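You operate a simulated robot arm through the tools that you are given. There is no shell and no other tool.

You are at the controls of a simulated robot arm. One attempt, no reset.

Task
Bring the tension knob into its green band and clamp it.
Fine: CARRIAGE knob off and locked before the clear guard opens; free the clamp knob first; shut the guard again. Where these are worked on the way, their far stop is far enough and under half their travel is too little: clear guard.

The check looks at the end state, three seconds after you hand in, the way a careful person would. Anything else that was tipped, shoved, dropped, spilled or broken makes it a failure.

Robot
A 7-joint arm with a fingered hand, fixed in place. Base frame: the origin is on the floor under the middle of its stand, x ahead of it, y to its left, z up. Readings come in mm, rad, newtons and seconds.
It reaches about 1333 mm from its shoulder. Its first joint turns from -1.204 to 3.002 rad. Payload 5 kg.
The tool frame sits at the grasp point between the pads (the TCP): z along the fingers, y along the line on which they close. The tips reach 32 mm beyond it. The gripper opens to 160 mm; its body begins 89 mm behind the TCP. The gripper is a hand of 3 fingers: y runs from the thumb to the fingers, the wrist lies at [0, 0, -252] in the tool frame, and closing takes about 1.5 s.
Orientation is that of the tool frame in the base frame, as a unit quaternion [x, y, z, w]. With the fingers straight down and closing along the base's y, the tool's x points along the base's -x, its y along +y and its z along -z.

Tools
- The arm moves only by the tool servo_tool. Its argument "targets" is a list of rows, each an object (a shift or turn left out is 0, a gripper value left out holds the last) with "offset": the shift along the base's x, y, z in mm, a list of three; "dr": the turn, a rotation vector about the base's x, y, z in rad, a list of three. In form: [{"offset": [x, y, z], "dr": [ax, ay, az]}, ...]. A call has 1 to 20 rows; each row shifts and turns the commanded pose from where the row before left it. "grip" is the gripper command, from -1 (shut) to 1 (fully open), values between in proportion, set as the call begins (left out, the last holds). Rows are played at 5 a second. More than 50 mm and 0.15 rad between two rows, or a gripper value outside its range, and nothing of the call is played. Where a pose cannot be reached the arm comes as near as it can. A force on the tool above 40 N (or 10 N above the force at the start of the call, whichever is more), or a blocked arm, ends the call early, and 0.2 s more pass. Each finger travels about 108 mm/s and halts on what it meets, pressing with about 21 N; the grip force reading is that of the motor and also rises with nothing between the fingers. The clock runs only during rows and for 0.2 s after the last one: add rows that do not move to give the fingers time. It gives the time, the measured TCP pose, the force on the tool (base axes), the opening and the grip force at its end, in the units of the frame above (readings bear some noise), with the torque about the TCP (base axes, N m) and any sound that the robot's microphone picked up.
- Cameras (640 x 400 px; columns grow to the right, rows downward): "scene" is fixed at [221.2, 648.3, 1508]; the picture's right is [-0.95, -0.31, 0.00], its down [-0.08, 0.23, -0.97] and it looks along [0.30, -0.92, -0.24] (base axes); focal length 361 px, centre (320, 200). "wrist" rides on the gripper at [65, -4, -116] in the tool frame; the picture's right is [0.06, 1.00, 0.00], its down [-0.87, 0.05, -0.49] and it looks along [-0.49, 0.03, 0.87] (tool axes); focal length 261 px, centre (320, 200).
- capture(camera): a new picture of that camera. No time passes.
- raise_lower(by): slides the trunk up (or, below 0, down) by that many mm; the arm rides with it, the base frame stays. It gives what a move gives, with no picture.
- set_fingers(finger1, finger2, thumb_bend): sets how far each is bent, from 0 (flat) to 1 (curled in); at 0.3 the hand is open as for a grip, at 0.7 the pads meet at the TCP. One left out holds its place. A second passes; each finger stops where it meets its share of the squeeze, and holds until it gets a number again. A gripper value or a shape takes the hand back. It gives what a move gives, with no picture; readings hold the bend of each and the force on the fingers (four entries, about 0 where the hand has none), thumb and palm.
- set_grasp(shape): the hand has 3 fingers and takes this shape, open, in about a second: jaw (thumb against the fingers, like two jaws); tri (thumb and two fingers); tip (a fingertip pinch); poke (one finger out to press); point (the index stretched); flat (the hand flat); cup (the hand cupped); fist (a fist). The gripper value then closes the fingers along that shape, each until it touches; the sizes above hold for jaw. It gives what a move gives, with no picture.
- point_at(camera, pixels): for up to 12 pixels [column, row] of the newest picture of that camera ("zoom" is the newest enlarged one), the place [x, y, z] in the base frame of the surface seen there, good to about 2 mm. No time passes.
- enlarge(camera, box): a new picture of the part [left, top, right, bottom] of that camera's present view, enlarged. No time passes.
- sign_off(): hands the job in; it is judged then, once.

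Unless the task says otherwise, let go and move clear before handing in.

The tools are called after "Emit:" by a JSON object that holds its "api" and its "payload". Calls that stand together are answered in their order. servo_tool: Moves the arm, as the interface text tells. Its arguments: {"type":"object","properties":{"targets":{"type":"array","items":{"type":"object","properties":{"offset":{"type":"array","items":{"type":"number"}},"dr":{"type":"array","items":{"type":"number"}}}}},"grip":{"type":"number"}},"required":["targets"]} The other tools are called the same way: raise_lower (by) moves the trunk up or down; set_grasp (shape) gives the hand a shape; set_fingers (finger1, finger2, thumb_bend) moves the fingers one by one; capture (camera) takes a picture; point_at (camera, pixels) gives the place of the surface under pixels of a picture; enlarge (camera, box) takes an enlarged picture of a part of a camera's view; sign_off () hands the job in.

At the start:

```text
t: 0.0
tcp_pos: [492.1, -630.6, 1342.8]
orientation: [0.0, 1.0, 0.001, 0.001]
contact_force: [0.6, -0.4, -0.9]
torque: [0.04, -0.03, -0.01]
finger_gap: 159.7
grip_force: 0.0
shape: jaw
bend: [0.3, 0.3, 0.3]
finger forces: [0.1, 0.0, 0.1, 0.0, 0.1, 0.0]
trunk travel left (down, up): [-625.0, 315.0]
```

scene: 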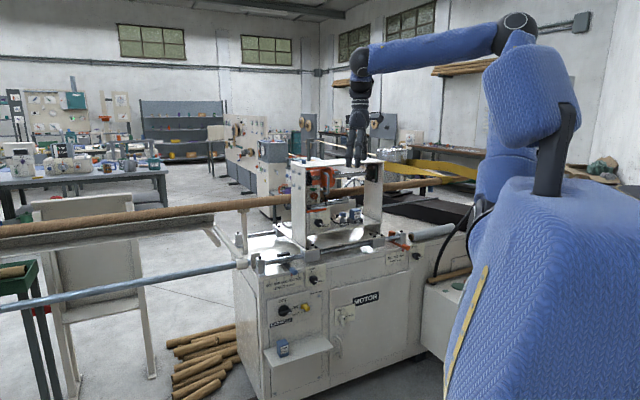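
wrist: 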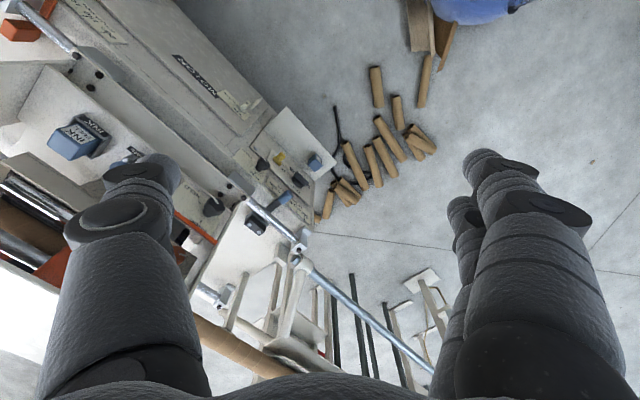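

The scene picture shows a machine with a front panel around (290,310) and a carriage/rail area around (330,220). I'll enlarge those regions to find the knobs and labels.

Emit:
{"api": "enlarge", "payload": {"camera": "scene", "box": [230, 260, 350, 370]}}

Emit:
{"api": "enlarge", "payload": {"camera": "scene", "box": [230, 150, 430, 290]}}

Emit:
{"api": "enlarge", "payload": {"camera": "wrist", "box": [0, 40, 340, 280]}}

```text
3.64 times, centred on (290, 315) of scene
```

zoom: 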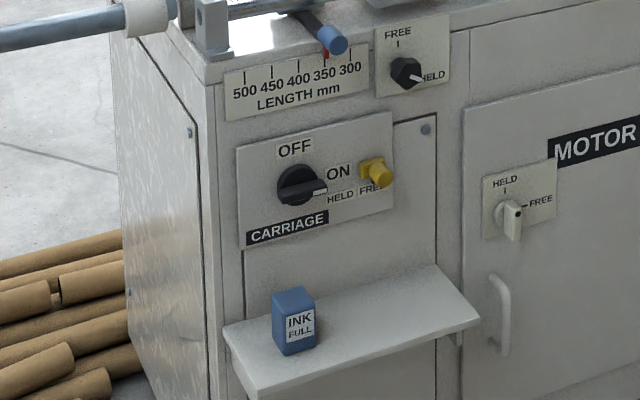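

```text
2.86 times, centred on (330, 220) of scene
```

zoom: 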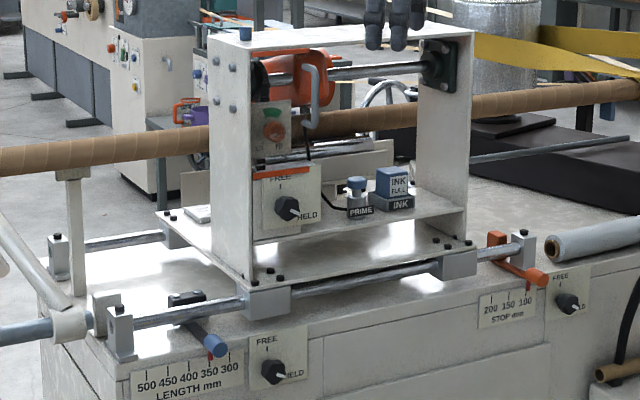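

```text
1.67 times, centred on (170, 160) of wrist
```

zoom: 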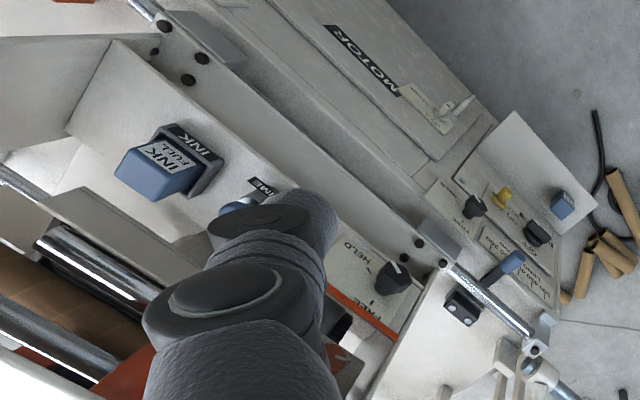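

The panel has the CARRIAGE rotary knob (at ON) and a yellow HELD/FREE pull or lock. The carriage has a gauge with a green band behind a clear guard with a gray handle. I'll zoom in further on both.

Emit:
{"api": "enlarge", "payload": {"camera": "scene", "box": [300, 160, 350, 195]}}

Emit:
{"api": "enlarge", "payload": {"camera": "scene", "box": [300, 190, 350, 235]}}

Emit:
{"api": "enlarge", "payload": {"camera": "scene", "box": [270, 285, 320, 330]}}

```text
11.43 times, centred on (325, 178) of scene
```

zoom: 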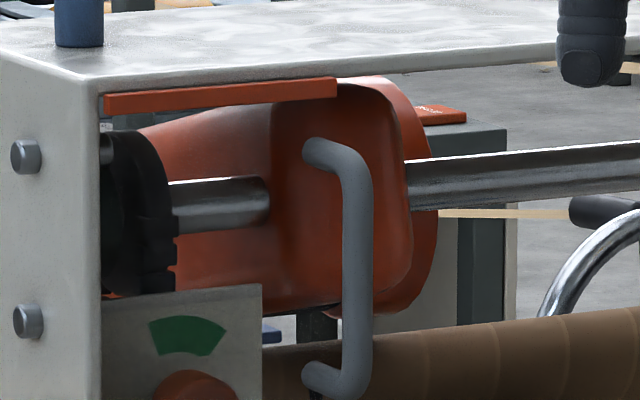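

```text
8.89 times, centred on (325, 212) of scene
```

zoom: 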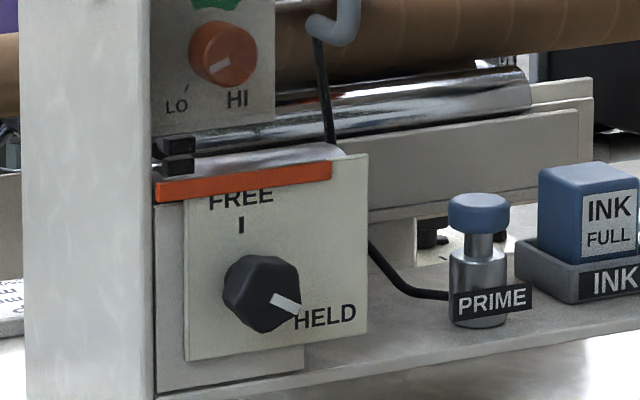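

```text
8.89 times, centred on (295, 308) of scene
```

zoom: 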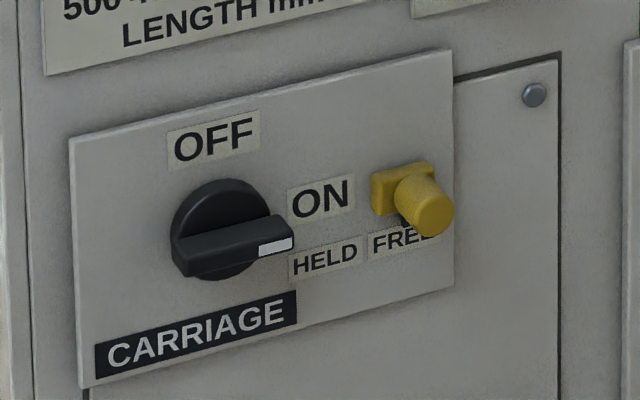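

The CARRIAGE knob's pointer (277,246 in the zoom) is at ON, and the yellow slide latch (425,210) is at FREE, with HELD to its left. I'll measure these points.

Emit:
{"api": "point_at", "payload": {"camera": "zoom", "pixels": [[275, 246], [185, 262], [225, 195], [215, 145], [320, 200], [390, 190], [430, 215], [400, 180], [325, 262], [405, 240], [100, 200], [430, 90]]}}

Emit:
{"api": "enlarge", "payload": {"camera": "scene", "box": [290, 160, 350, 235]}}

```text
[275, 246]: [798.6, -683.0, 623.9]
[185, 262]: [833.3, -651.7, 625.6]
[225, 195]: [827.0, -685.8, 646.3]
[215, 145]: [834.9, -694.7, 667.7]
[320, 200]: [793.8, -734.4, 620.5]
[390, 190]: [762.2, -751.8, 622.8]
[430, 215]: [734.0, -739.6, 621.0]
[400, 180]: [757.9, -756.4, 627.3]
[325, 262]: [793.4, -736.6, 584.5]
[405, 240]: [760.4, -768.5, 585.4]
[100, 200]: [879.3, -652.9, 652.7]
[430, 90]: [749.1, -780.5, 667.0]
```

```text
5.33 times, centred on (320, 198) of scene
```

zoom: 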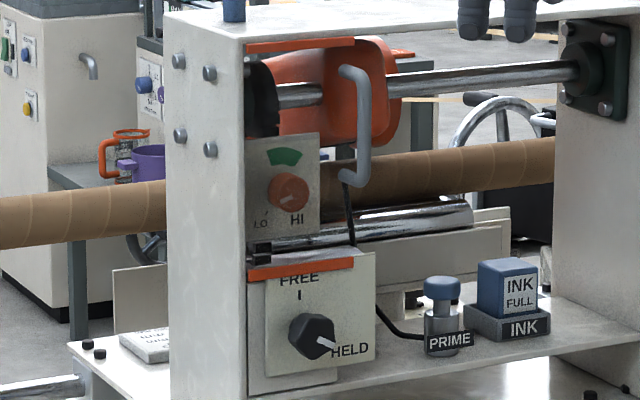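

The panel is vertical with its outward normal about (-0.707, 0.707, 0). Next I'll measure the clear guard, the tension knob and the clamp knob in the new zoom.

Emit:
{"api": "point_at", "payload": {"camera": "zoom", "pixels": [[345, 72], [367, 120], [348, 180], [290, 192], [285, 157], [262, 270], [350, 263], [256, 46], [352, 41], [325, 345], [310, 330], [360, 290]]}}

Emit:
{"api": "point_at", "payload": {"camera": "zoom", "pixels": [[310, 210], [260, 150], [330, 220], [340, 100], [208, 72], [180, 200], [240, 200], [400, 20], [270, 365], [440, 285], [510, 320], [220, 15]]}}

Emit:
{"api": "enlarge", "payload": {"camera": "scene", "box": [308, 172, 338, 212]}}

```text
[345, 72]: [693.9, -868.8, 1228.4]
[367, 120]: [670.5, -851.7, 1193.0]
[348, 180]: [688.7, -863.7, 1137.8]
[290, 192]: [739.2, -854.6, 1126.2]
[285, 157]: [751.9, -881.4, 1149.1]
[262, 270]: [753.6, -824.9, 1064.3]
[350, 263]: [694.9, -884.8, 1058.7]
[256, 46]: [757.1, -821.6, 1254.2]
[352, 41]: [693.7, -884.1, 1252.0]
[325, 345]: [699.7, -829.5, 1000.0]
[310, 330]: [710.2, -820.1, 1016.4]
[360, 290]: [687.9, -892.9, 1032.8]
```

```text
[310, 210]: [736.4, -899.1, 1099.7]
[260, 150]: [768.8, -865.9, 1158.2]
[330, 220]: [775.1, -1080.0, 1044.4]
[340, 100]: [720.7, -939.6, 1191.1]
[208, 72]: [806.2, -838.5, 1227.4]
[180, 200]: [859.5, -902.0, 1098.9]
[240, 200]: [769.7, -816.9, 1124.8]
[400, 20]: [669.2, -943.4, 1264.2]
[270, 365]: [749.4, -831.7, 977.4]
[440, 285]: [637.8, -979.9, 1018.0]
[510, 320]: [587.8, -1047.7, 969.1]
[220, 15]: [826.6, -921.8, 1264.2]
```

```text
10.00 times, centred on (323, 192) of scene
```

zoom: 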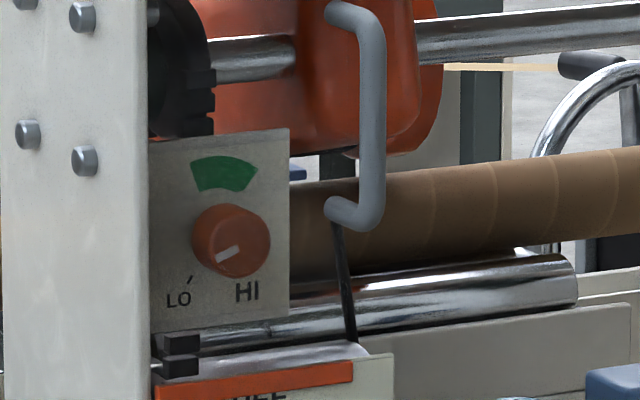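

The guard is a clear door with its handle on the right (s≈125 along the panel) and the tension dial 40 mm behind it. The tension pointer sits lower-left near LO and the green band is at the top. Before moving I'll locate the robot's own parts and the machine's obstacles.

Emit:
{"api": "capture", "payload": {"camera": "scene"}}

Emit:
{"api": "point_at", "payload": {"camera": "scene", "pixels": [[515, 22], [500, 60], [360, 60], [430, 45], [530, 90], [550, 150], [510, 180], [360, 110], [362, 85], [580, 200]]}}

Emit:
{"api": "point_at", "payload": {"camera": "scene", "pixels": [[297, 345], [330, 340], [270, 350], [345, 315], [338, 345], [315, 278], [285, 255], [260, 265], [405, 237], [410, 255], [340, 235], [400, 290]]}}

```text
taken
```

scene: 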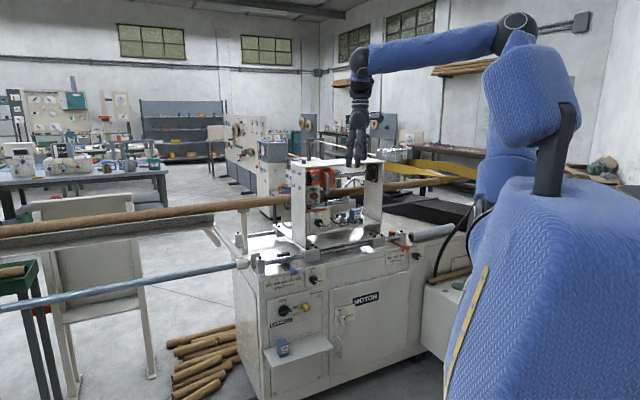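

```text
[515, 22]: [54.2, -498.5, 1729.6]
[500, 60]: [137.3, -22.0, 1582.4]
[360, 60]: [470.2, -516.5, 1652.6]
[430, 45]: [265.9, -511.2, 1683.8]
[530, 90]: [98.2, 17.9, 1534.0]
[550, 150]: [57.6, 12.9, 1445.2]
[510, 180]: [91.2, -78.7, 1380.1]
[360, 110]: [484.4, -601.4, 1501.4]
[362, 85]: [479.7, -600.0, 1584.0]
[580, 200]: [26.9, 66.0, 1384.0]
```

```text
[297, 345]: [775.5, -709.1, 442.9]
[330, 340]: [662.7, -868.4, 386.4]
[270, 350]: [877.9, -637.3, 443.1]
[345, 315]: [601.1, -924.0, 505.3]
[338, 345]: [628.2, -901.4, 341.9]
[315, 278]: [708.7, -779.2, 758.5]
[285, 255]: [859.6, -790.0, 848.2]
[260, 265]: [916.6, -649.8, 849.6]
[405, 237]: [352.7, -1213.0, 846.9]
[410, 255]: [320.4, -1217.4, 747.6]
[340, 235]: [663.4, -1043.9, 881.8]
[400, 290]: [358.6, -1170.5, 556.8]
```

The shoulder is at about z≈1500, the elbow at (54,-498,1730), and the hand hangs about 290 mm in front of the panel plane. I'll lower the trunk 400 mm so every control falls within comfortable reach, then take new pictures.

Emit:
{"api": "raise_lower", "payload": {"by": -400}}

Emit:
{"api": "enlarge", "payload": {"camera": "scene", "box": [240, 140, 440, 360]}}

```text
t: 3.8
tcp_pos: [491.6, -630.7, 942.9]
orientation: [0.0, 1.0, 0.0, 0.0]
contact_force: [0.2, 0.3, -0.3]
torque: [-0.02, -0.03, 0.0]
finger_gap: 160.1
grip_force: 0.1
shape: jaw
bend: [0.3, 0.3, 0.3]
finger forces: [0.0, 0.1, 0.1, 0.0, 0.1, 0.1]
trunk travel left (down, up): [-225.0, 715.0]
```

```text
1.82 times, centred on (340, 250) of scene
```

zoom: 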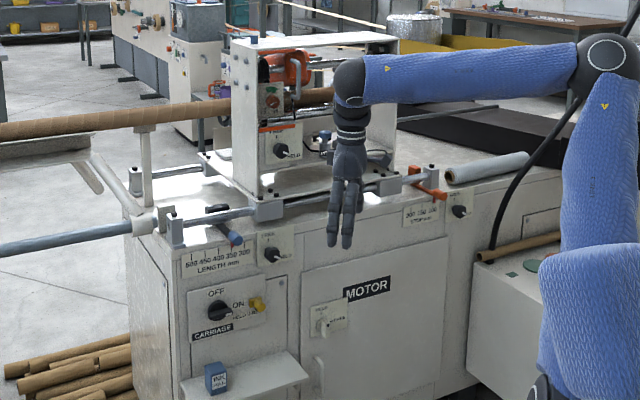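

The hand is free in front of the machine at z≈943. I'll yaw it -45° and then pitch it so the fingers point straight at the panel, along (0.707,-0.707,0).

Emit:
{"api": "servo_tool", "payload": {"targets": [{"dr": [0, 0, -0.1309]}, {"dr": [0, 0, -0.1309]}, {"dr": [0, 0, -0.1309]}, {"dr": [0, 0, -0.1309]}, {"dr": [0, 0, -0.1309]}, {"dr": [0, 0, -0.1309]}, {"dr": [-0.101, -0.101, 0]}, {"dr": [-0.101, -0.101, 0]}, {"dr": [-0.101, -0.101, 0]}, {"dr": [-0.101, -0.101, 0]}, {"dr": [-0.101, -0.101, 0]}, {"dr": [-0.101, -0.101, 0]}, {"dr": [-0.101, -0.101, 0]}, {"dr": [-0.101, -0.101, 0]}, {"dr": [-0.101, -0.101, 0]}, {"dr": [-0.101, -0.101, 0]}, {"dr": [-0.101, -0.101, 0]}]}}

Emit:
{"api": "capture", "payload": {"camera": "scene"}}

Emit:
{"api": "capture", "payload": {"camera": "wrist"}}

```text
t: 7.4
tcp_pos: [525.3, -673.0, 983.6]
orientation: [0.271, 0.652, -0.272, 0.654]
contact_force: [0.2, -0.4, -0.6]
torque: [0.05, 0.0, 0.0]
finger_gap: 160.0
grip_force: 0.0
shape: jaw
bend: [0.3, 0.3, 0.3]
finger forces: [0.0, 0.1, 0.0, 0.0, 0.0, 0.0]
out of reach, approached as far as the arm can: row 15, 16, 17
trunk travel left (down, up): [-225.0, 715.0]
```

```text
taken
```

scene: 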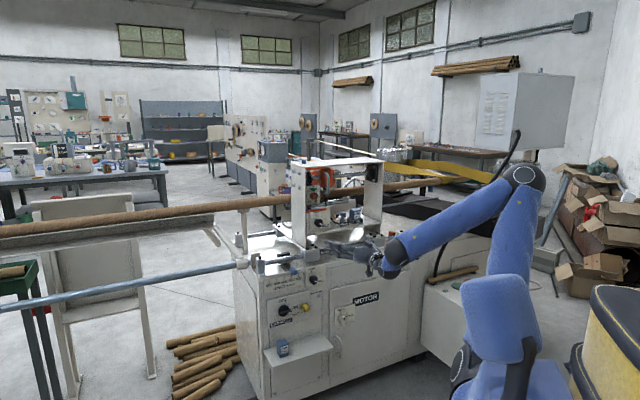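

```text
taken
```

wrist: 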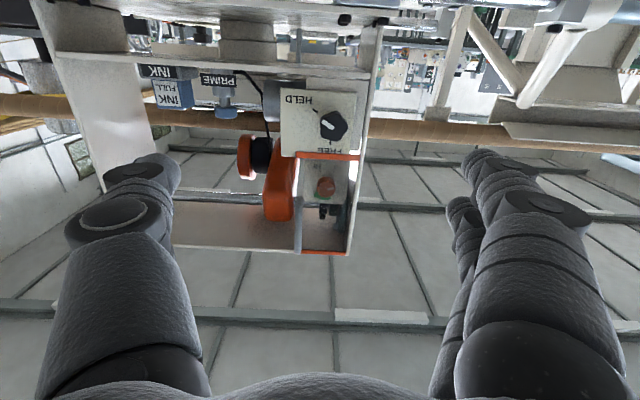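

The hand orientation was reached, but the position was too close to the body, so it drifted 40 mm. The wrist view confirms the clamp knob (333,125), the guard and the tension dial (325,185), all seen from below. Before descending to the CARRIAGE panel I'll measure the blue LENGTH handle and other protrusions.

Emit:
{"api": "point_at", "payload": {"camera": "scene", "pixels": [[294, 270], [289, 264], [316, 279], [312, 280], [283, 348], [282, 341], [302, 343], [325, 338], [266, 350], [346, 317], [280, 398], [303, 310]]}}

Emit:
{"api": "enlarge", "payload": {"camera": "scene", "box": [255, 245, 335, 335]}}

```text
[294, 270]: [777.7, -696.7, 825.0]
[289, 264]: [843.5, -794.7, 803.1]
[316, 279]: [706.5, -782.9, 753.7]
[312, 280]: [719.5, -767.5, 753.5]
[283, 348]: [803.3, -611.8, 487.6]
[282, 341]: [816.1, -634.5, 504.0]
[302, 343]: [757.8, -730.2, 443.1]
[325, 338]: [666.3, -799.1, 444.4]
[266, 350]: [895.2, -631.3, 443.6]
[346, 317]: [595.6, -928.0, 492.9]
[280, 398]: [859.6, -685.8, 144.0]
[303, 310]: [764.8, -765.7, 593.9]
```

```text
4.44 times, centred on (295, 290) of scene
```

zoom: 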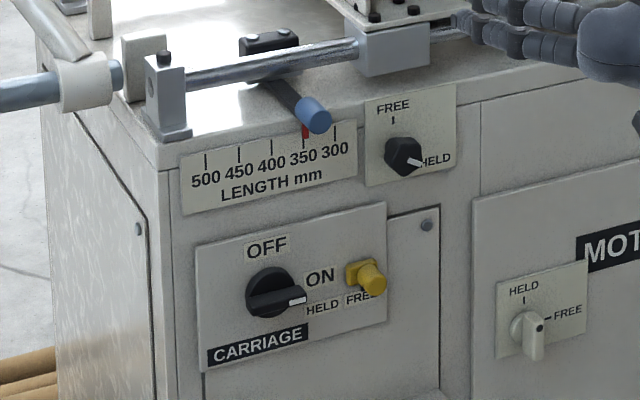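

The blue handle is at z≈825 and the ink bottle top at z≈504, so I need a partly closed hand around z≈622. I'll measure the CARRIAGE knob bar and yellow slide more exactly.

Emit:
{"api": "point_at", "payload": {"camera": "zoom", "pixels": [[250, 301], [262, 299], [275, 298], [290, 300], [303, 298], [268, 276], [275, 292], [275, 306], [262, 314], [248, 285]]}}

Emit:
{"api": "point_at", "payload": {"camera": "zoom", "pixels": [[377, 281], [370, 276], [362, 278], [353, 277], [350, 270], [358, 263], [375, 265], [365, 290], [340, 290], [384, 285], [320, 272], [268, 248]]}}

Emit:
{"api": "set_grasp", "payload": {"shape": "tip"}}

Emit:
{"api": "capture", "payload": {"camera": "wrist"}}

```text
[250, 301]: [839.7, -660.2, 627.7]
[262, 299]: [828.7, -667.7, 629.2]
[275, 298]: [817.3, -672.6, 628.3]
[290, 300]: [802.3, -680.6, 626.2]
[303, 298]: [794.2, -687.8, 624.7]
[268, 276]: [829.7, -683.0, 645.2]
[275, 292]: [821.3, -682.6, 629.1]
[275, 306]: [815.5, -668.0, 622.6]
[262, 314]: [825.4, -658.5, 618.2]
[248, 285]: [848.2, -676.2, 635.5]
```

```text
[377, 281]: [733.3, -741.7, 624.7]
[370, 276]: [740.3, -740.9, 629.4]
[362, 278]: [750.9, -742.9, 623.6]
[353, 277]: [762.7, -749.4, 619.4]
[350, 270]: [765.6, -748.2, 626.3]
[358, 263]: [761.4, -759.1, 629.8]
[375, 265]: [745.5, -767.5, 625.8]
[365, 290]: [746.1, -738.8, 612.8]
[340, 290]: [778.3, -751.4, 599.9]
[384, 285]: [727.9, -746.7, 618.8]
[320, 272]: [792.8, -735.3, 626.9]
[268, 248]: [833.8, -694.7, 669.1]
```

```text
t: 8.3
tcp_pos: [526.0, -673.5, 983.0]
orientation: [0.271, 0.654, -0.27, 0.652]
contact_force: [-0.7, 0.1, 1.3]
torque: [0.02, -0.02, -0.04]
finger_gap: 160.2
grip_force: 0.0
shape: tip
bend: [0.3, 0.3, 0.3]
finger forces: [0.0, 0.0, 0.0, 0.1, 0.0, 0.1]
trunk travel left (down, up): [-225.0, 715.0]
```

```text
taken
```

wrist: 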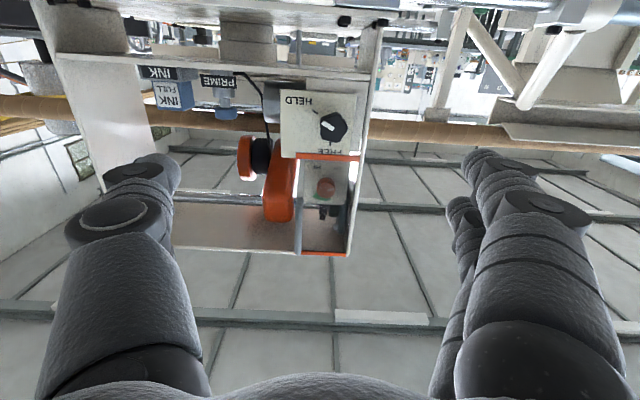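

The bar's front face is at n≈-1049, its centre at s≈-102, z≈622, about 14 mm thick and standing 20 mm off the disc. Before using the hand I'll watch how the fingers close in free air to learn the tip geometry.

Emit:
{"api": "servo_tool", "payload": {"targets": [{}, {}, {}, {}, {}, {}, {}, {}], "grip": -1}}

Emit:
{"api": "capture", "payload": {"camera": "wrist"}}

Emit:
{"api": "enlarge", "payload": {"camera": "scene", "box": [340, 220, 420, 290]}}

```text
t: 10.1
tcp_pos: [526.1, -673.8, 982.6]
orientation: [0.271, 0.654, -0.27, 0.653]
contact_force: [-0.1, -1.1, -0.6]
torque: [0.02, 0.01, 0.01]
finger_gap: 0.0
grip_force: 20.5
shape: tip
bend: [0.65, 0.65, 0.67]
finger forces: [0.0, 0.0, 0.1, 0.0, 0.1, 0.0]
trunk travel left (down, up): [-225.0, 715.0]
```

```text
taken
```

wrist: 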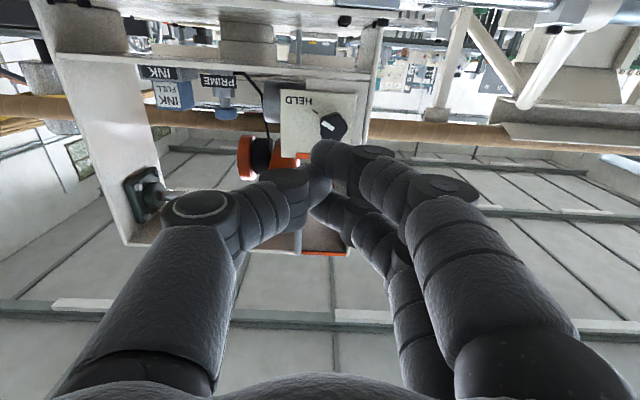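

```text
5.71 times, centred on (380, 255) of scene
```

zoom: 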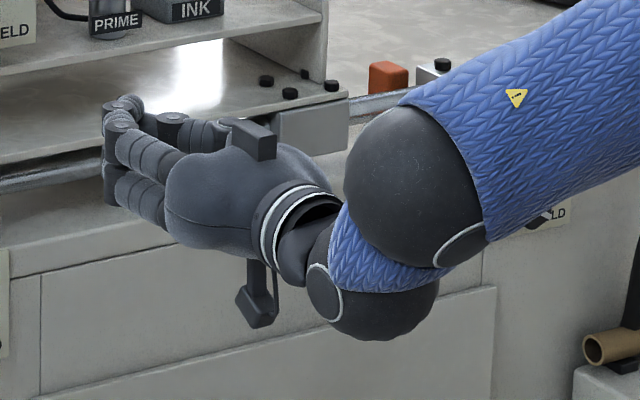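

Closed, the distal segments curl inward and meet near (320,170) in the wrist image. I'll measure where those fingertips lie relative to the TCP.

Emit:
{"api": "point_at", "payload": {"camera": "wrist", "pixels": [[320, 150], [320, 165], [300, 180], [290, 175], [340, 150], [370, 152], [330, 205], [325, 215], [200, 205], [400, 170], [450, 188], [345, 225]]}}

```text
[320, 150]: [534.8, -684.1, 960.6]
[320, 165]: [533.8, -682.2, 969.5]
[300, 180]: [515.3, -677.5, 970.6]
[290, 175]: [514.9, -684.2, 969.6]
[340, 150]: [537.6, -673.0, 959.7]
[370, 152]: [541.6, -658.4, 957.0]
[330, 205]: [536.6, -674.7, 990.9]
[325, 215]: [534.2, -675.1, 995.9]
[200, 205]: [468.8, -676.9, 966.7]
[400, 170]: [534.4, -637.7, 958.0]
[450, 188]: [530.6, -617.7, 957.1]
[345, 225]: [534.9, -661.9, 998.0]
```

Closed tips sit about 15 mm beyond the TCP, and two fingers straddle the thumb at ±12 mm, which suits pinching the bar. I'll move to a standoff in front of the CARRIAGE knob, rolling the hand 90° so it closes vertically, with the fingers at about an 80 mm gap.

Emit:
{"api": "servo_tool", "payload": {"targets": [{"offset": [19.84, 3.77, -26.75], "dr": [0.0926, -0.0926, 0]}, {"offset": [19.84, 3.77, -26.75], "dr": [0.0926, -0.0926, 0]}, {"offset": [19.84, 3.77, -26.75], "dr": [0.0926, -0.0926, 0]}, {"offset": [19.84, 3.77, -26.75], "dr": [0.0926, -0.0926, 0]}, {"offset": [19.84, 3.77, -26.75], "dr": [0.0926, -0.0926, 0]}, {"offset": [19.84, 3.77, -26.75], "dr": [0.0926, -0.0926, 0]}, {"offset": [19.84, 3.77, -26.75], "dr": [0.0926, -0.0926, 0]}, {"offset": [19.84, 3.77, -26.75], "dr": [0.0926, -0.0926, 0]}, {"offset": [19.84, 3.77, -26.75], "dr": [0.0926, -0.0926, 0]}, {"offset": [19.84, 3.77, -26.75], "dr": [0.0926, -0.0926, 0]}, {"offset": [19.84, 3.77, -26.75], "dr": [0.0926, -0.0926, 0]}, {"offset": [19.84, 3.77, -26.75], "dr": [0.0926, -0.0926, 0]}, {}], "grip": 0}}

Emit:
{"api": "capture", "payload": {"camera": "scene"}}

Emit:
{"api": "capture", "payload": {"camera": "wrist"}}

```text
t: 12.9
tcp_pos: [796.5, -674.1, 728.1]
orientation: [0.654, 0.269, 0.271, 0.653]
contact_force: [-0.1, -0.2, 1.0]
torque: [0.08, 0.09, -0.1]
finger_gap: 80.2
grip_force: 0.0
shape: tip
bend: [0.72, 0.72, 0.7]
finger forces: [0.1, 0.0, 0.0, 0.0, 0.0, 0.1]
out of reach, approached as far as the arm can: row 5, 6, 7, 8, 9
trunk travel left (down, up): [-225.0, 715.0]
```

```text
taken
```

scene: 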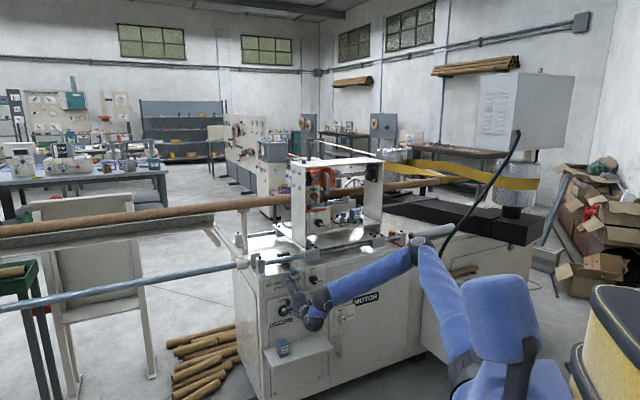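

```text
taken
```

wrist: 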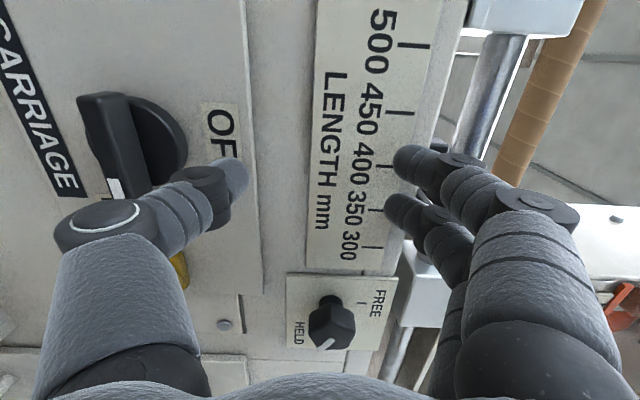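

The measured TCP (796,-674,728) is well off the commanded (730,-585,622), so the arm may still be catching up after the unreachable rows. I'll hold still a moment and read again.

Emit:
{"api": "servo_tool", "payload": {"targets": [{}, {}]}}

Emit:
{"api": "capture", "payload": {"camera": "wrist"}}

```text
t: 13.5
tcp_pos: [796.4, -672.3, 726.7]
orientation: [0.654, 0.269, 0.27, 0.653]
contact_force: [0.3, 0.2, 0.5]
torque: [0.0, 0.01, 0.0]
finger_gap: 80.1
grip_force: 0.1
shape: tip
bend: [0.72, 0.72, 0.7]
finger forces: [0.1, 0.0, 0.0, 0.0, 0.0, 0.1]
trunk travel left (down, up): [-225.0, 715.0]
```

```text
taken
```

wrist: 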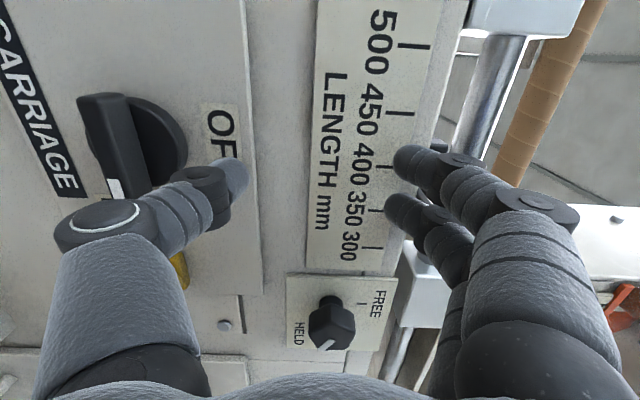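

The pose is steady, so out-of-reach rows reset the commanded pose to the one reached. The view shows the thumb near the OFF label, TCP n≈-1039. I'll back off 60 mm from the panel, then drop to z≈622 and s≈-102.

Emit:
{"api": "servo_tool", "payload": {"targets": [{"offset": [-14.1, 14.1, 0]}, {"offset": [-14.1, 14.1, 0]}, {"offset": [-14.1, 14.1, 0]}, {"offset": [2.5, 2.5, -26.2]}, {"offset": [2.5, 2.5, -26.2]}, {"offset": [2.5, 2.5, -26.2]}, {"offset": [2.5, 2.5, -26.1]}, {}]}}

Emit:
{"api": "capture", "payload": {"camera": "wrist"}}

Emit:
{"api": "enlarge", "payload": {"camera": "scene", "box": [240, 250, 360, 350]}}

```text
t: 15.3
tcp_pos: [764.7, -621.2, 622.0]
orientation: [0.653, 0.269, 0.271, 0.654]
contact_force: [0.0, 0.1, -0.4]
torque: [0.07, -0.02, -0.02]
finger_gap: 80.2
grip_force: 0.0
shape: tip
bend: [0.72, 0.72, 0.7]
finger forces: [0.0, 0.0, 0.0, 0.0, 0.0, 0.0]
trunk travel left (down, up): [-225.0, 715.0]
```

```text
taken
```

wrist: 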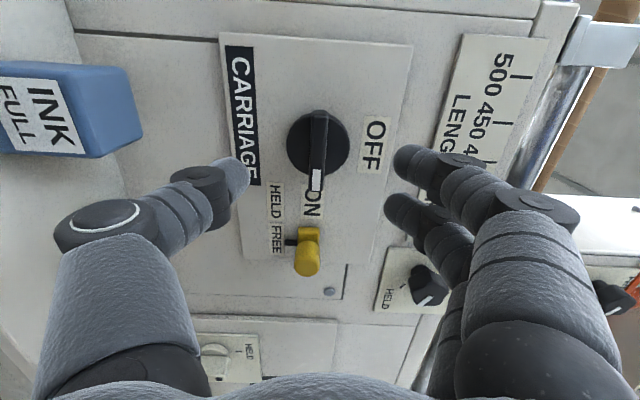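

```text
4.00 times, centred on (300, 300) of scene
```

zoom: 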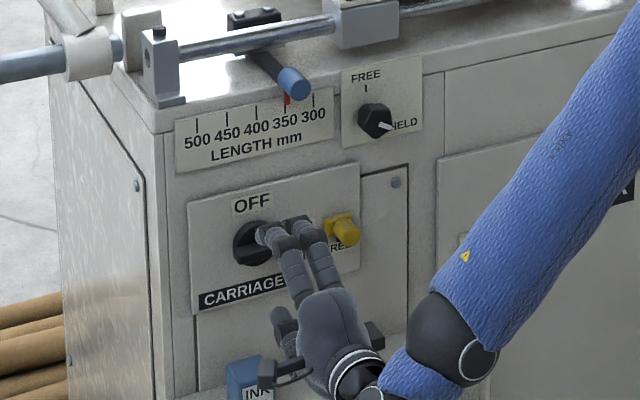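

The wrist view shows the CARRIAGE bar at (318,150), centred between the open thumb and fingers. I'll measure the bar and yellow latch from this close view.

Emit:
{"api": "point_at", "payload": {"camera": "wrist", "pixels": [[318, 115], [318, 145], [317, 180], [310, 150], [326, 150], [290, 145], [346, 145], [318, 190], [316, 112], [307, 170], [328, 170]]}}

Emit:
{"api": "enlarge", "payload": {"camera": "wrist", "box": [240, 80, 400, 300]}}

```text
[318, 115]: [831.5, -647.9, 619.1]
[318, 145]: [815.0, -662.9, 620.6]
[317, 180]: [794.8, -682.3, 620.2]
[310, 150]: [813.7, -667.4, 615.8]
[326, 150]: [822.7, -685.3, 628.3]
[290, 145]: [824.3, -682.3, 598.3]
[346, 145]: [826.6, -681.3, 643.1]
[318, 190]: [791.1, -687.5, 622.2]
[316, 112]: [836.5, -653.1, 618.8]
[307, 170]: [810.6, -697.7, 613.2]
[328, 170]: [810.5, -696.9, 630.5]
```

```text
1.82 times, centred on (320, 190) of wrist
```

zoom: 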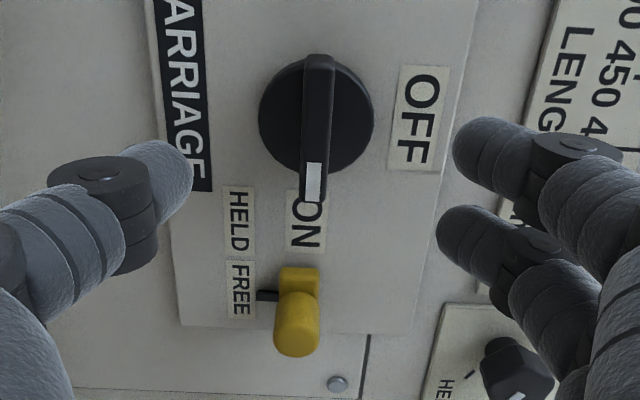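

The bar centre is at s≈-103, z≈620.5 with its front at n≈-1046. I'll move straight in 62 mm so the fingertips straddle the bar.

Emit:
{"api": "servo_tool", "payload": {"targets": [{"offset": [9.8, -7.8, -1.5]}, {"offset": [8.8, -8.8, 0]}, {"offset": [8.8, -8.8, 0]}, {"offset": [8.8, -8.8, 0]}, {"offset": [8.8, -8.8, 0]}, {}]}}

Emit:
{"api": "capture", "payload": {"camera": "wrist"}}

```text
t: 16.7
tcp_pos: [808.3, -665.7, 622.4]
orientation: [0.654, 0.269, 0.271, 0.653]
contact_force: [-0.5, 0.6, 1.3]
torque: [0.01, 0.0, 0.03]
finger_gap: 80.4
grip_force: 0.1
shape: tip
bend: [0.72, 0.72, 0.7]
finger forces: [0.1, 0.0, 0.0, 0.1, 0.0, 0.0]
trunk travel left (down, up): [-225.0, 715.0]
```

```text
taken
```

wrist: 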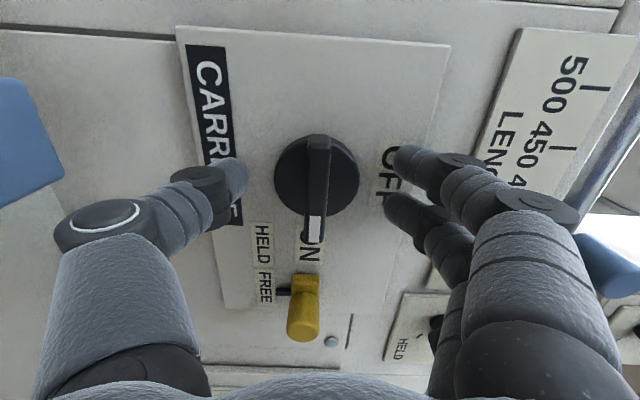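

The fingertips straddle the bar with no contact (TCP s≈-101, n≈-1042). I'll centre slightly and close the grip on the bar.

Emit:
{"api": "servo_tool", "payload": {"targets": [{"offset": [1.4, 1.4, -1.8]}, {}]}}

Emit:
{"api": "servo_tool", "payload": {"targets": [{}, {}, {}, {}, {}, {}, {}], "grip": -1}}

Emit:
{"api": "capture", "payload": {"camera": "wrist"}}

```text
t: 17.3
tcp_pos: [812.1, -663.4, 618.6]
orientation: [0.654, 0.269, 0.27, 0.654]
contact_force: [0.4, -0.4, -0.4]
torque: [0.01, 0.04, 0.04]
finger_gap: 80.6
grip_force: 0.0
shape: tip
bend: [0.72, 0.72, 0.7]
finger forces: [0.0, 0.0, 0.1, 0.0, 0.1, 0.1]
trunk travel left (down, up): [-225.0, 715.0]
```

```text
t: 18.9
tcp_pos: [810.9, -664.1, 621.1]
orientation: [0.653, 0.27, 0.271, 0.654]
contact_force: [-1.7, 4.1, -0.6]
torque: [0.04, 0.06, 0.03]
finger_gap: 39.0
grip_force: 20.8
shape: tip
bend: [0.73, 0.73, 0.7]
finger forces: [7.9, 8.6, 0.0, 0.0, 16.7, 0.0]
trunk travel left (down, up): [-225.0, 715.0]
```

```text
taken
```

wrist: 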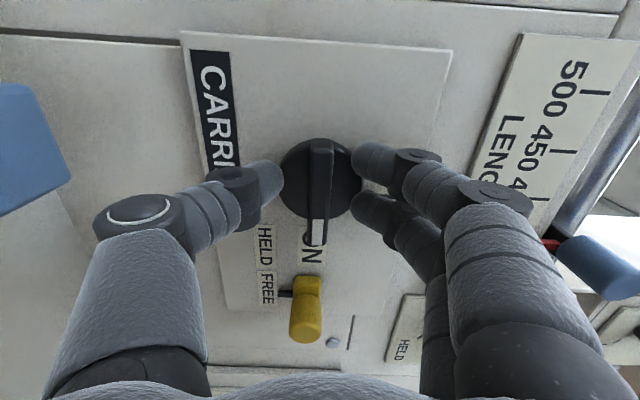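

The fingers closed on the disc rim (gap 39), not the bar, because the tips were too deep. I'll reopen, back off 7 mm and close on the bar itself.

Emit:
{"api": "servo_tool", "payload": {"targets": [{}, {}, {}, {"offset": [-2.5, 2.5, 0]}, {"offset": [-2.5, 2.5, 0]}, {}], "grip": -0.2}}

Emit:
{"api": "servo_tool", "payload": {"targets": [{}, {}, {}, {}, {}, {}, {}], "grip": -1}}

Emit:
{"api": "capture", "payload": {"camera": "wrist"}}

```text
t: 20.3
tcp_pos: [805.1, -658.0, 619.9]
orientation: [0.654, 0.269, 0.27, 0.653]
contact_force: [-0.2, 0.4, -0.3]
torque: [0.01, -0.01, 0.01]
finger_gap: 63.4
grip_force: 0.1
shape: tip
bend: [0.73, 0.73, 0.7]
finger forces: [0.0, 0.0, 0.0, 0.0, 0.0, 0.1]
trunk travel left (down, up): [-225.0, 715.0]
```

```text
t: 21.9
tcp_pos: [804.6, -657.0, 618.9]
orientation: [0.653, 0.27, 0.271, 0.653]
contact_force: [-0.7, 0.0, 0.7]
torque: [0.0, 0.02, 0.0]
finger_gap: 24.3
grip_force: 20.4
shape: tip
bend: [0.72, 0.73, 0.7]
finger forces: [9.4, 8.8, 0.0, 0.0, 17.0, 0.0]
trunk travel left (down, up): [-225.0, 715.0]
```

```text
taken
```

wrist: 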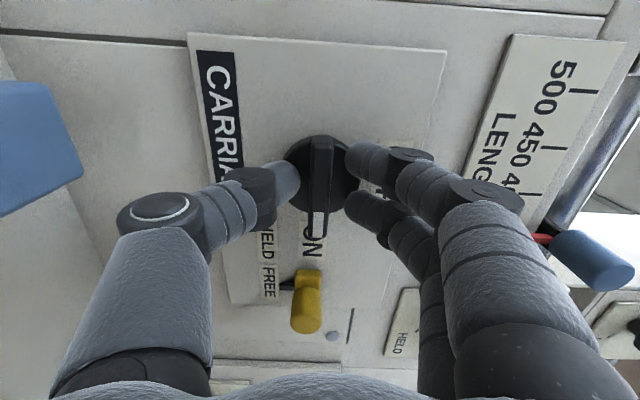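

The gap is 24 mm, wider than the bar, so the tips may still be on the disc's bevel. I'll measure the tip positions.

Emit:
{"api": "point_at", "payload": {"camera": "wrist", "pixels": [[296, 185], [290, 178], [349, 160], [349, 205], [322, 150], [322, 190], [305, 165], [338, 165], [345, 180], [300, 205], [322, 230], [310, 150]]}}

Emit:
{"api": "enlarge", "payload": {"camera": "wrist", "box": [260, 120, 380, 250]}}

```text
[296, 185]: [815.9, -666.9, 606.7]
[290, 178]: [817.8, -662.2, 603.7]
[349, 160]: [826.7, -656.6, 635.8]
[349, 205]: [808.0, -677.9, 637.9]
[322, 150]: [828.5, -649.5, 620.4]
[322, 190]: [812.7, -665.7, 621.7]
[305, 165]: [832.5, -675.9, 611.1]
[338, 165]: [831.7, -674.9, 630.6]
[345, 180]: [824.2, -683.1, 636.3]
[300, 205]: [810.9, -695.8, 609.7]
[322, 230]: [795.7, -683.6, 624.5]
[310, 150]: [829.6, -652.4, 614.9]
```

```text
3.08 times, centred on (320, 185) of wrist
```

zoom: 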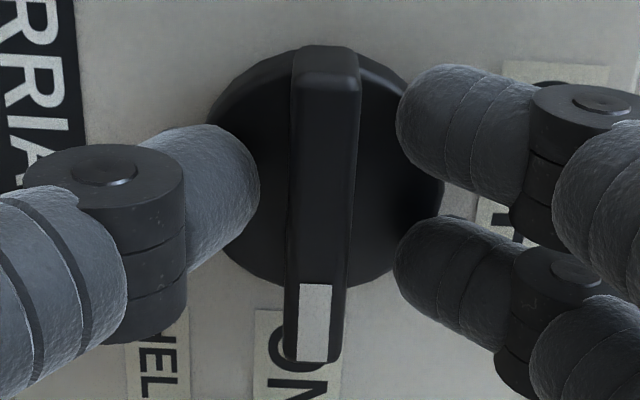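

The tip centres are about 24 mm beyond the TCP and 11 mm in radius, so their undersides rub the disc face. I'll open slightly, back off 6 mm more, and close on the bar.

Emit:
{"api": "servo_tool", "payload": {"targets": [{}, {}, {"offset": [-2.1, 2.1, 0.6]}, {"offset": [-2.1, 2.1, 0.6]}, {}], "grip": -0.4}}

Emit:
{"api": "servo_tool", "payload": {"targets": [{}, {}, {}, {}, {}, {}, {}], "grip": -1}}

Emit:
{"api": "enlarge", "payload": {"camera": "wrist", "box": [240, 110, 400, 260]}}

```text
t: 23.1
tcp_pos: [800.9, -655.4, 620.7]
orientation: [0.654, 0.269, 0.271, 0.653]
contact_force: [0.1, -0.5, -0.4]
torque: [0.0, 0.0, -0.04]
finger_gap: 47.6
grip_force: 0.0
shape: tip
bend: [0.73, 0.73, 0.7]
finger forces: [0.0, 0.1, 0.0, 0.1, 0.0, 0.0]
trunk travel left (down, up): [-225.0, 715.0]
```

```text
t: 24.7
tcp_pos: [800.5, -654.5, 620.8]
orientation: [0.654, 0.27, 0.271, 0.653]
contact_force: [2.8, -2.9, 0.7]
torque: [-0.04, -0.01, 0.02]
finger_gap: 6.6
grip_force: 21.2
shape: tip
bend: [0.71, 0.71, 0.7]
finger forces: [9.2, 9.3, 0.1, 0.1, 18.2, 0.0]
trunk travel left (down, up): [-225.0, 715.0]
```

```text
2.67 times, centred on (320, 185) of wrist
```

zoom: 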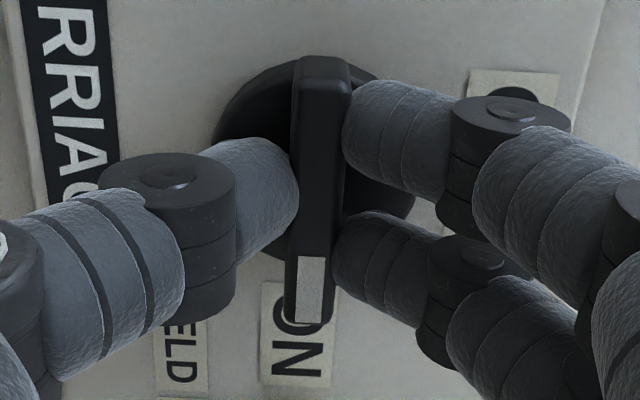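

The thumb and both fingers now pinch the bar firmly (18 N against 9 + 9 N), centred on the knob axis. I'll turn it 90° counter-clockwise, seen from the front, toward OFF.

Emit:
{"api": "servo_tool", "payload": {"targets": [{"dr": [-0.0926, 0.0926, 0]}, {"dr": [-0.0926, 0.0926, 0]}, {"dr": [-0.0926, 0.0926, 0]}, {"dr": [-0.0926, 0.0926, 0]}, {"dr": [-0.0926, 0.0926, 0]}, {"dr": [-0.0926, 0.0926, 0]}]}}

Emit:
{"api": "capture", "payload": {"camera": "wrist"}}

```text
t: 26.1
tcp_pos: [801.3, -653.9, 619.4]
orientation: [0.499, 0.501, 0.0, 0.707]
contact_force: [1.8, 0.8, -13.2]
torque: [0.23, 0.15, 0.06]
finger_gap: 6.4
grip_force: 21.0
shape: tip
bend: [0.71, 0.71, 0.7]
finger forces: [8.2, 7.7, 0.0, 0.0, 24.6, 0.1]
trunk travel left (down, up): [-225.0, 715.0]
```

```text
taken
```

wrist: 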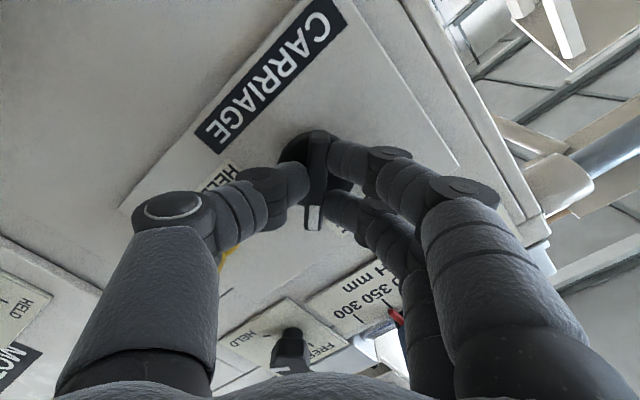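

At 45° the knob is following the hand, with a mild 13 N downward load. I'll continue the turn, easing down 1.5 mm.

Emit:
{"api": "servo_tool", "payload": {"targets": [{"offset": [0, 0, -0.7], "dr": [-0.0926, 0.0926, 0]}, {"offset": [0, 0, -0.7], "dr": [-0.0926, 0.0926, 0]}, {"dr": [-0.0926, 0.0926, 0]}, {"dr": [-0.0926, 0.0926, 0]}, {"dr": [-0.0926, 0.0926, 0]}, {"dr": [-0.0926, 0.0926, 0]}]}}

Emit:
{"api": "capture", "payload": {"camera": "wrist"}}

Emit:
{"api": "enlarge", "payload": {"camera": "scene", "box": [250, 260, 350, 340]}}

```text
t: 27.5
tcp_pos: [799.7, -654.5, 617.8]
orientation: [0.27, 0.654, -0.272, 0.652]
contact_force: [-14.7, -2.8, -24.1]
torque: [0.41, 0.22, -0.33]
finger_gap: 7.0
grip_force: 21.0
shape: tip
bend: [0.71, 0.71, 0.7]
finger forces: [8.1, 7.6, 0.1, 0.0, 28.0, 0.1]
trunk travel left (down, up): [-225.0, 715.0]
```

```text
taken
```

wrist: 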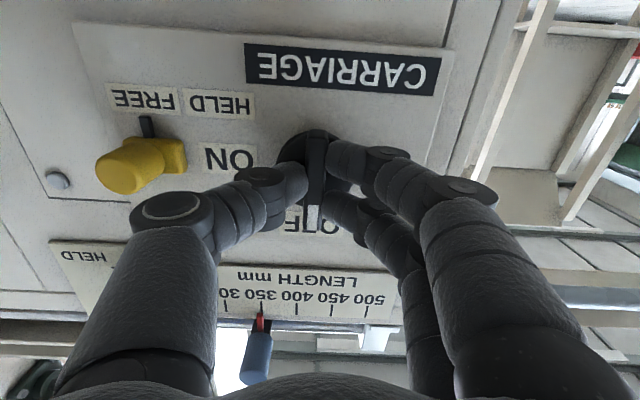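

```text
5.00 times, centred on (300, 300) of scene
```

zoom: 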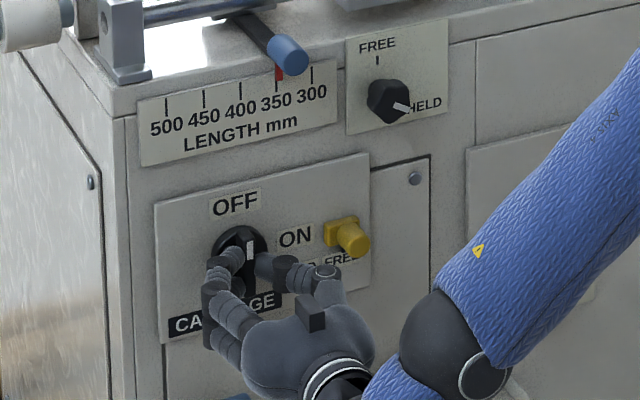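

The pointer now points up at OFF in both views. I'll release gently and back off along the normal.

Emit:
{"api": "servo_tool", "payload": {"targets": [{}, {}, {}, {}], "grip": -0.3}}

Emit:
{"api": "servo_tool", "payload": {"targets": [{"offset": [-10, 10, 0]}, {"offset": [-10, 10, 0]}, {"offset": [-10, 10, 0]}, {"offset": [-10, 10, 0]}, {"offset": [-10, 10, 0]}, {}]}}

Emit:
{"api": "capture", "payload": {"camera": "wrist"}}

Emit:
{"api": "enlarge", "payload": {"camera": "scene", "box": [250, 260, 350, 340]}}

```text
t: 28.5
tcp_pos: [801.8, -654.1, 620.4]
orientation: [0.27, 0.653, -0.271, 0.654]
contact_force: [0.6, -0.7, -0.2]
torque: [-0.05, 0.03, 0.02]
finger_gap: 55.7
grip_force: 0.1
shape: tip
bend: [0.73, 0.73, 0.7]
finger forces: [0.1, 0.0, 0.0, 0.1, 0.1, 0.0]
trunk travel left (down, up): [-225.0, 715.0]
```

```text
t: 29.9
tcp_pos: [751.5, -602.2, 619.9]
orientation: [0.271, 0.653, -0.271, 0.653]
contact_force: [0.1, 1.0, -0.8]
torque: [0.03, 0.03, -0.01]
finger_gap: 55.5
grip_force: 0.2
shape: tip
bend: [0.73, 0.73, 0.7]
finger forces: [0.1, 0.0, 0.0, 0.1, 0.1, 0.2]
trunk travel left (down, up): [-225.0, 715.0]
```

```text
taken
```

wrist: 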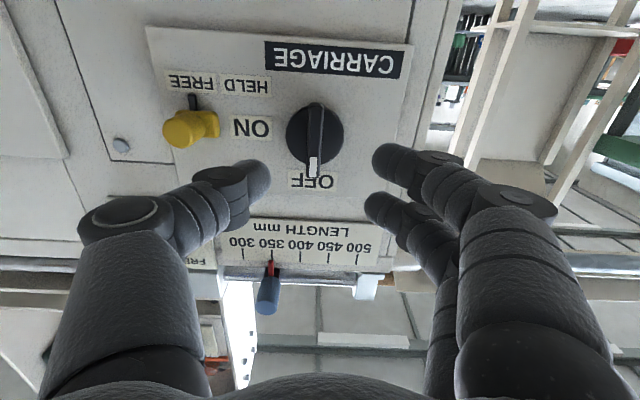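

```text
5.00 times, centred on (300, 300) of scene
```

zoom: 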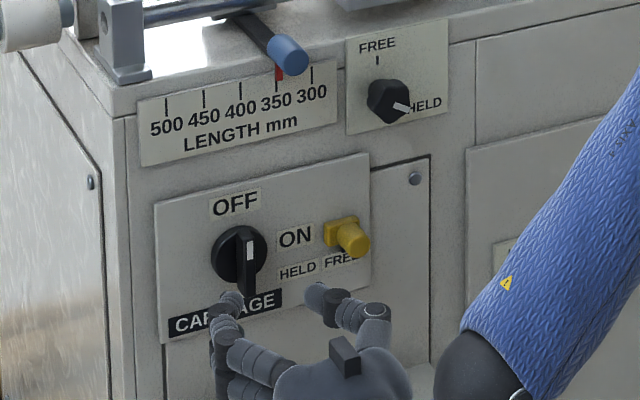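

The knob stays at OFF after release. Next is the yellow latch at (190,128) in the wrist view, with its black index pointing at FREE; I'll enlarge and measure it.

Emit:
{"api": "enlarge", "payload": {"camera": "wrist", "box": [140, 60, 360, 200]}}

Emit:
{"api": "point_at", "payload": {"camera": "wrist", "pixels": [[176, 134], [166, 132], [186, 135], [176, 122], [176, 145], [192, 120], [205, 118], [214, 125], [205, 135], [192, 100], [250, 87], [313, 160]]}}

```text
2.86 times, centred on (250, 130) of wrist
```

zoom: 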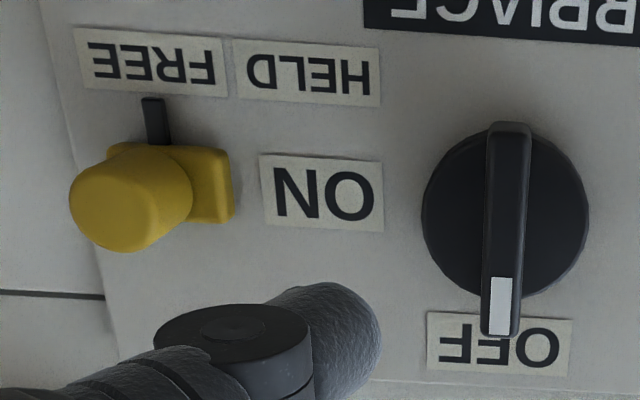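

```text
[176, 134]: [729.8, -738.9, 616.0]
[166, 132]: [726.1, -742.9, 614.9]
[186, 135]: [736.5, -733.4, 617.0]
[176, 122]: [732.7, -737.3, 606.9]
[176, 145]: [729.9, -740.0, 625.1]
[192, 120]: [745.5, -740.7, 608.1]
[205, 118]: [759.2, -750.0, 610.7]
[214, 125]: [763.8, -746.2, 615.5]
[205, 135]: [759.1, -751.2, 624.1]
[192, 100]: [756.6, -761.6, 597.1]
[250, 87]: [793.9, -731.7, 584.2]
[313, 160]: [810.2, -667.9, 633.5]
```

The yellow latch is a slide: a block at s≈-14…23 with a round knob centred at s≈5, z≈618 standing out to n≈-1039. I'll shift 110 mm right in front of it, keeping the 55 mm gap.

Emit:
{"api": "servo_tool", "payload": {"targets": [{"offset": [-19.5, -19.5, -0.5]}, {"offset": [-19.5, -19.5, -0.5]}, {"offset": [-19.5, -19.5, -0.5]}, {"offset": [-19.5, -19.5, -0.5]}, {}]}}

Emit:
{"api": "capture", "payload": {"camera": "wrist"}}

```text
t: 31.1
tcp_pos: [672.7, -683.3, 618.2]
orientation: [0.271, 0.653, -0.271, 0.654]
contact_force: [-0.4, 0.2, 0.8]
torque: [0.0, 0.0, -0.03]
finger_gap: 55.6
grip_force: 0.1
shape: tip
bend: [0.73, 0.73, 0.7]
finger forces: [0.0, 0.0, 0.0, 0.1, 0.0, 0.0]
trunk travel left (down, up): [-225.0, 715.0]
```

```text
taken
```

wrist: 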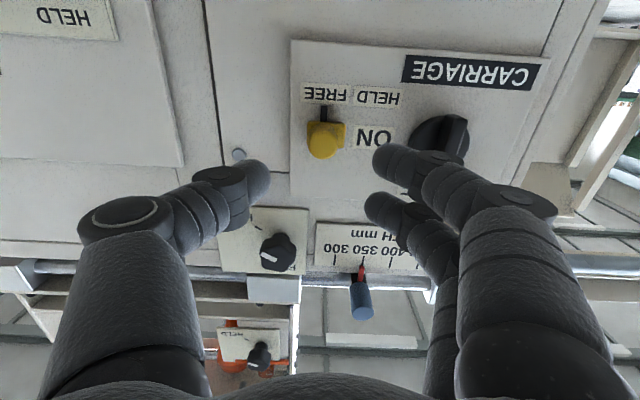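

The yellow knob (322,140) is centred between thumb and fingers. I'll move in about 71 mm and then grip it.

Emit:
{"api": "servo_tool", "payload": {"targets": [{"offset": [11.4, -8.7, 0]}, {"offset": [10, -10, 0]}, {"offset": [10, -10, 0]}, {"offset": [10, -10, 0]}, {"offset": [9.5, -9.5, 0]}, {}]}}

Emit:
{"api": "capture", "payload": {"camera": "wrist"}}

Emit:
{"api": "enlarge", "payload": {"camera": "scene", "box": [250, 260, 350, 340]}}

```text
t: 32.5
tcp_pos: [724.5, -731.5, 616.7]
orientation: [0.271, 0.653, -0.271, 0.653]
contact_force: [0.1, 1.2, 0.3]
torque: [-0.04, 0.01, 0.0]
finger_gap: 55.8
grip_force: 0.2
shape: tip
bend: [0.73, 0.73, 0.7]
finger forces: [0.1, 0.0, 0.0, 0.1, 0.0, 0.1]
trunk travel left (down, up): [-225.0, 715.0]
```

```text
taken
```

wrist: 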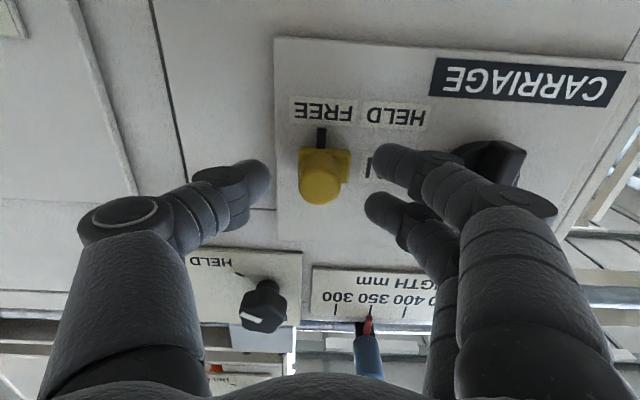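

```text
5.00 times, centred on (300, 300) of scene
```

zoom: 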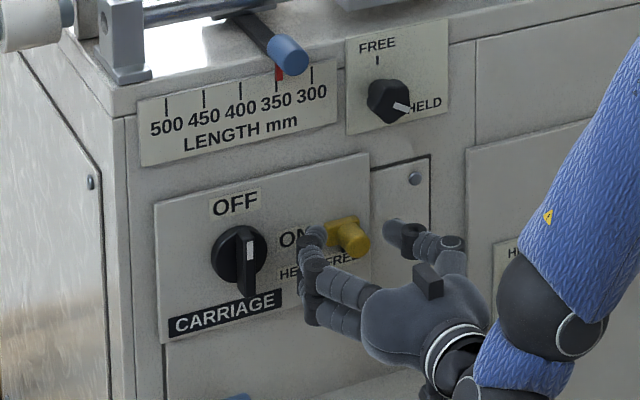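

The knob sits between the tips (TCP s≈5, n≈-1030). I'll close on it.

Emit:
{"api": "servo_tool", "payload": {"targets": [{}, {}, {}, {}, {}, {}], "grip": -1}}

Emit:
{"api": "capture", "payload": {"camera": "wrist"}}

```text
t: 33.9
tcp_pos: [724.8, -730.6, 617.2]
orientation: [0.27, 0.653, -0.27, 0.654]
contact_force: [3.1, -3.5, 1.3]
torque: [-0.04, 0.03, 0.03]
finger_gap: 11.6
grip_force: 20.9
shape: tip
bend: [0.71, 0.7, 0.7]
finger forces: [7.6, 7.3, 0.0, 0.0, 17.9, 0.1]
trunk travel left (down, up): [-225.0, 715.0]
```

```text
taken
```

wrist: 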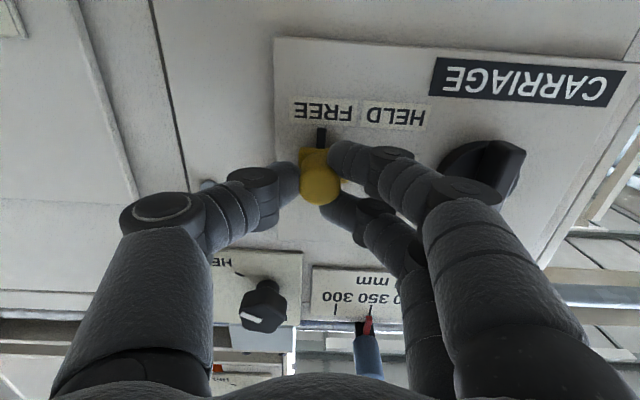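

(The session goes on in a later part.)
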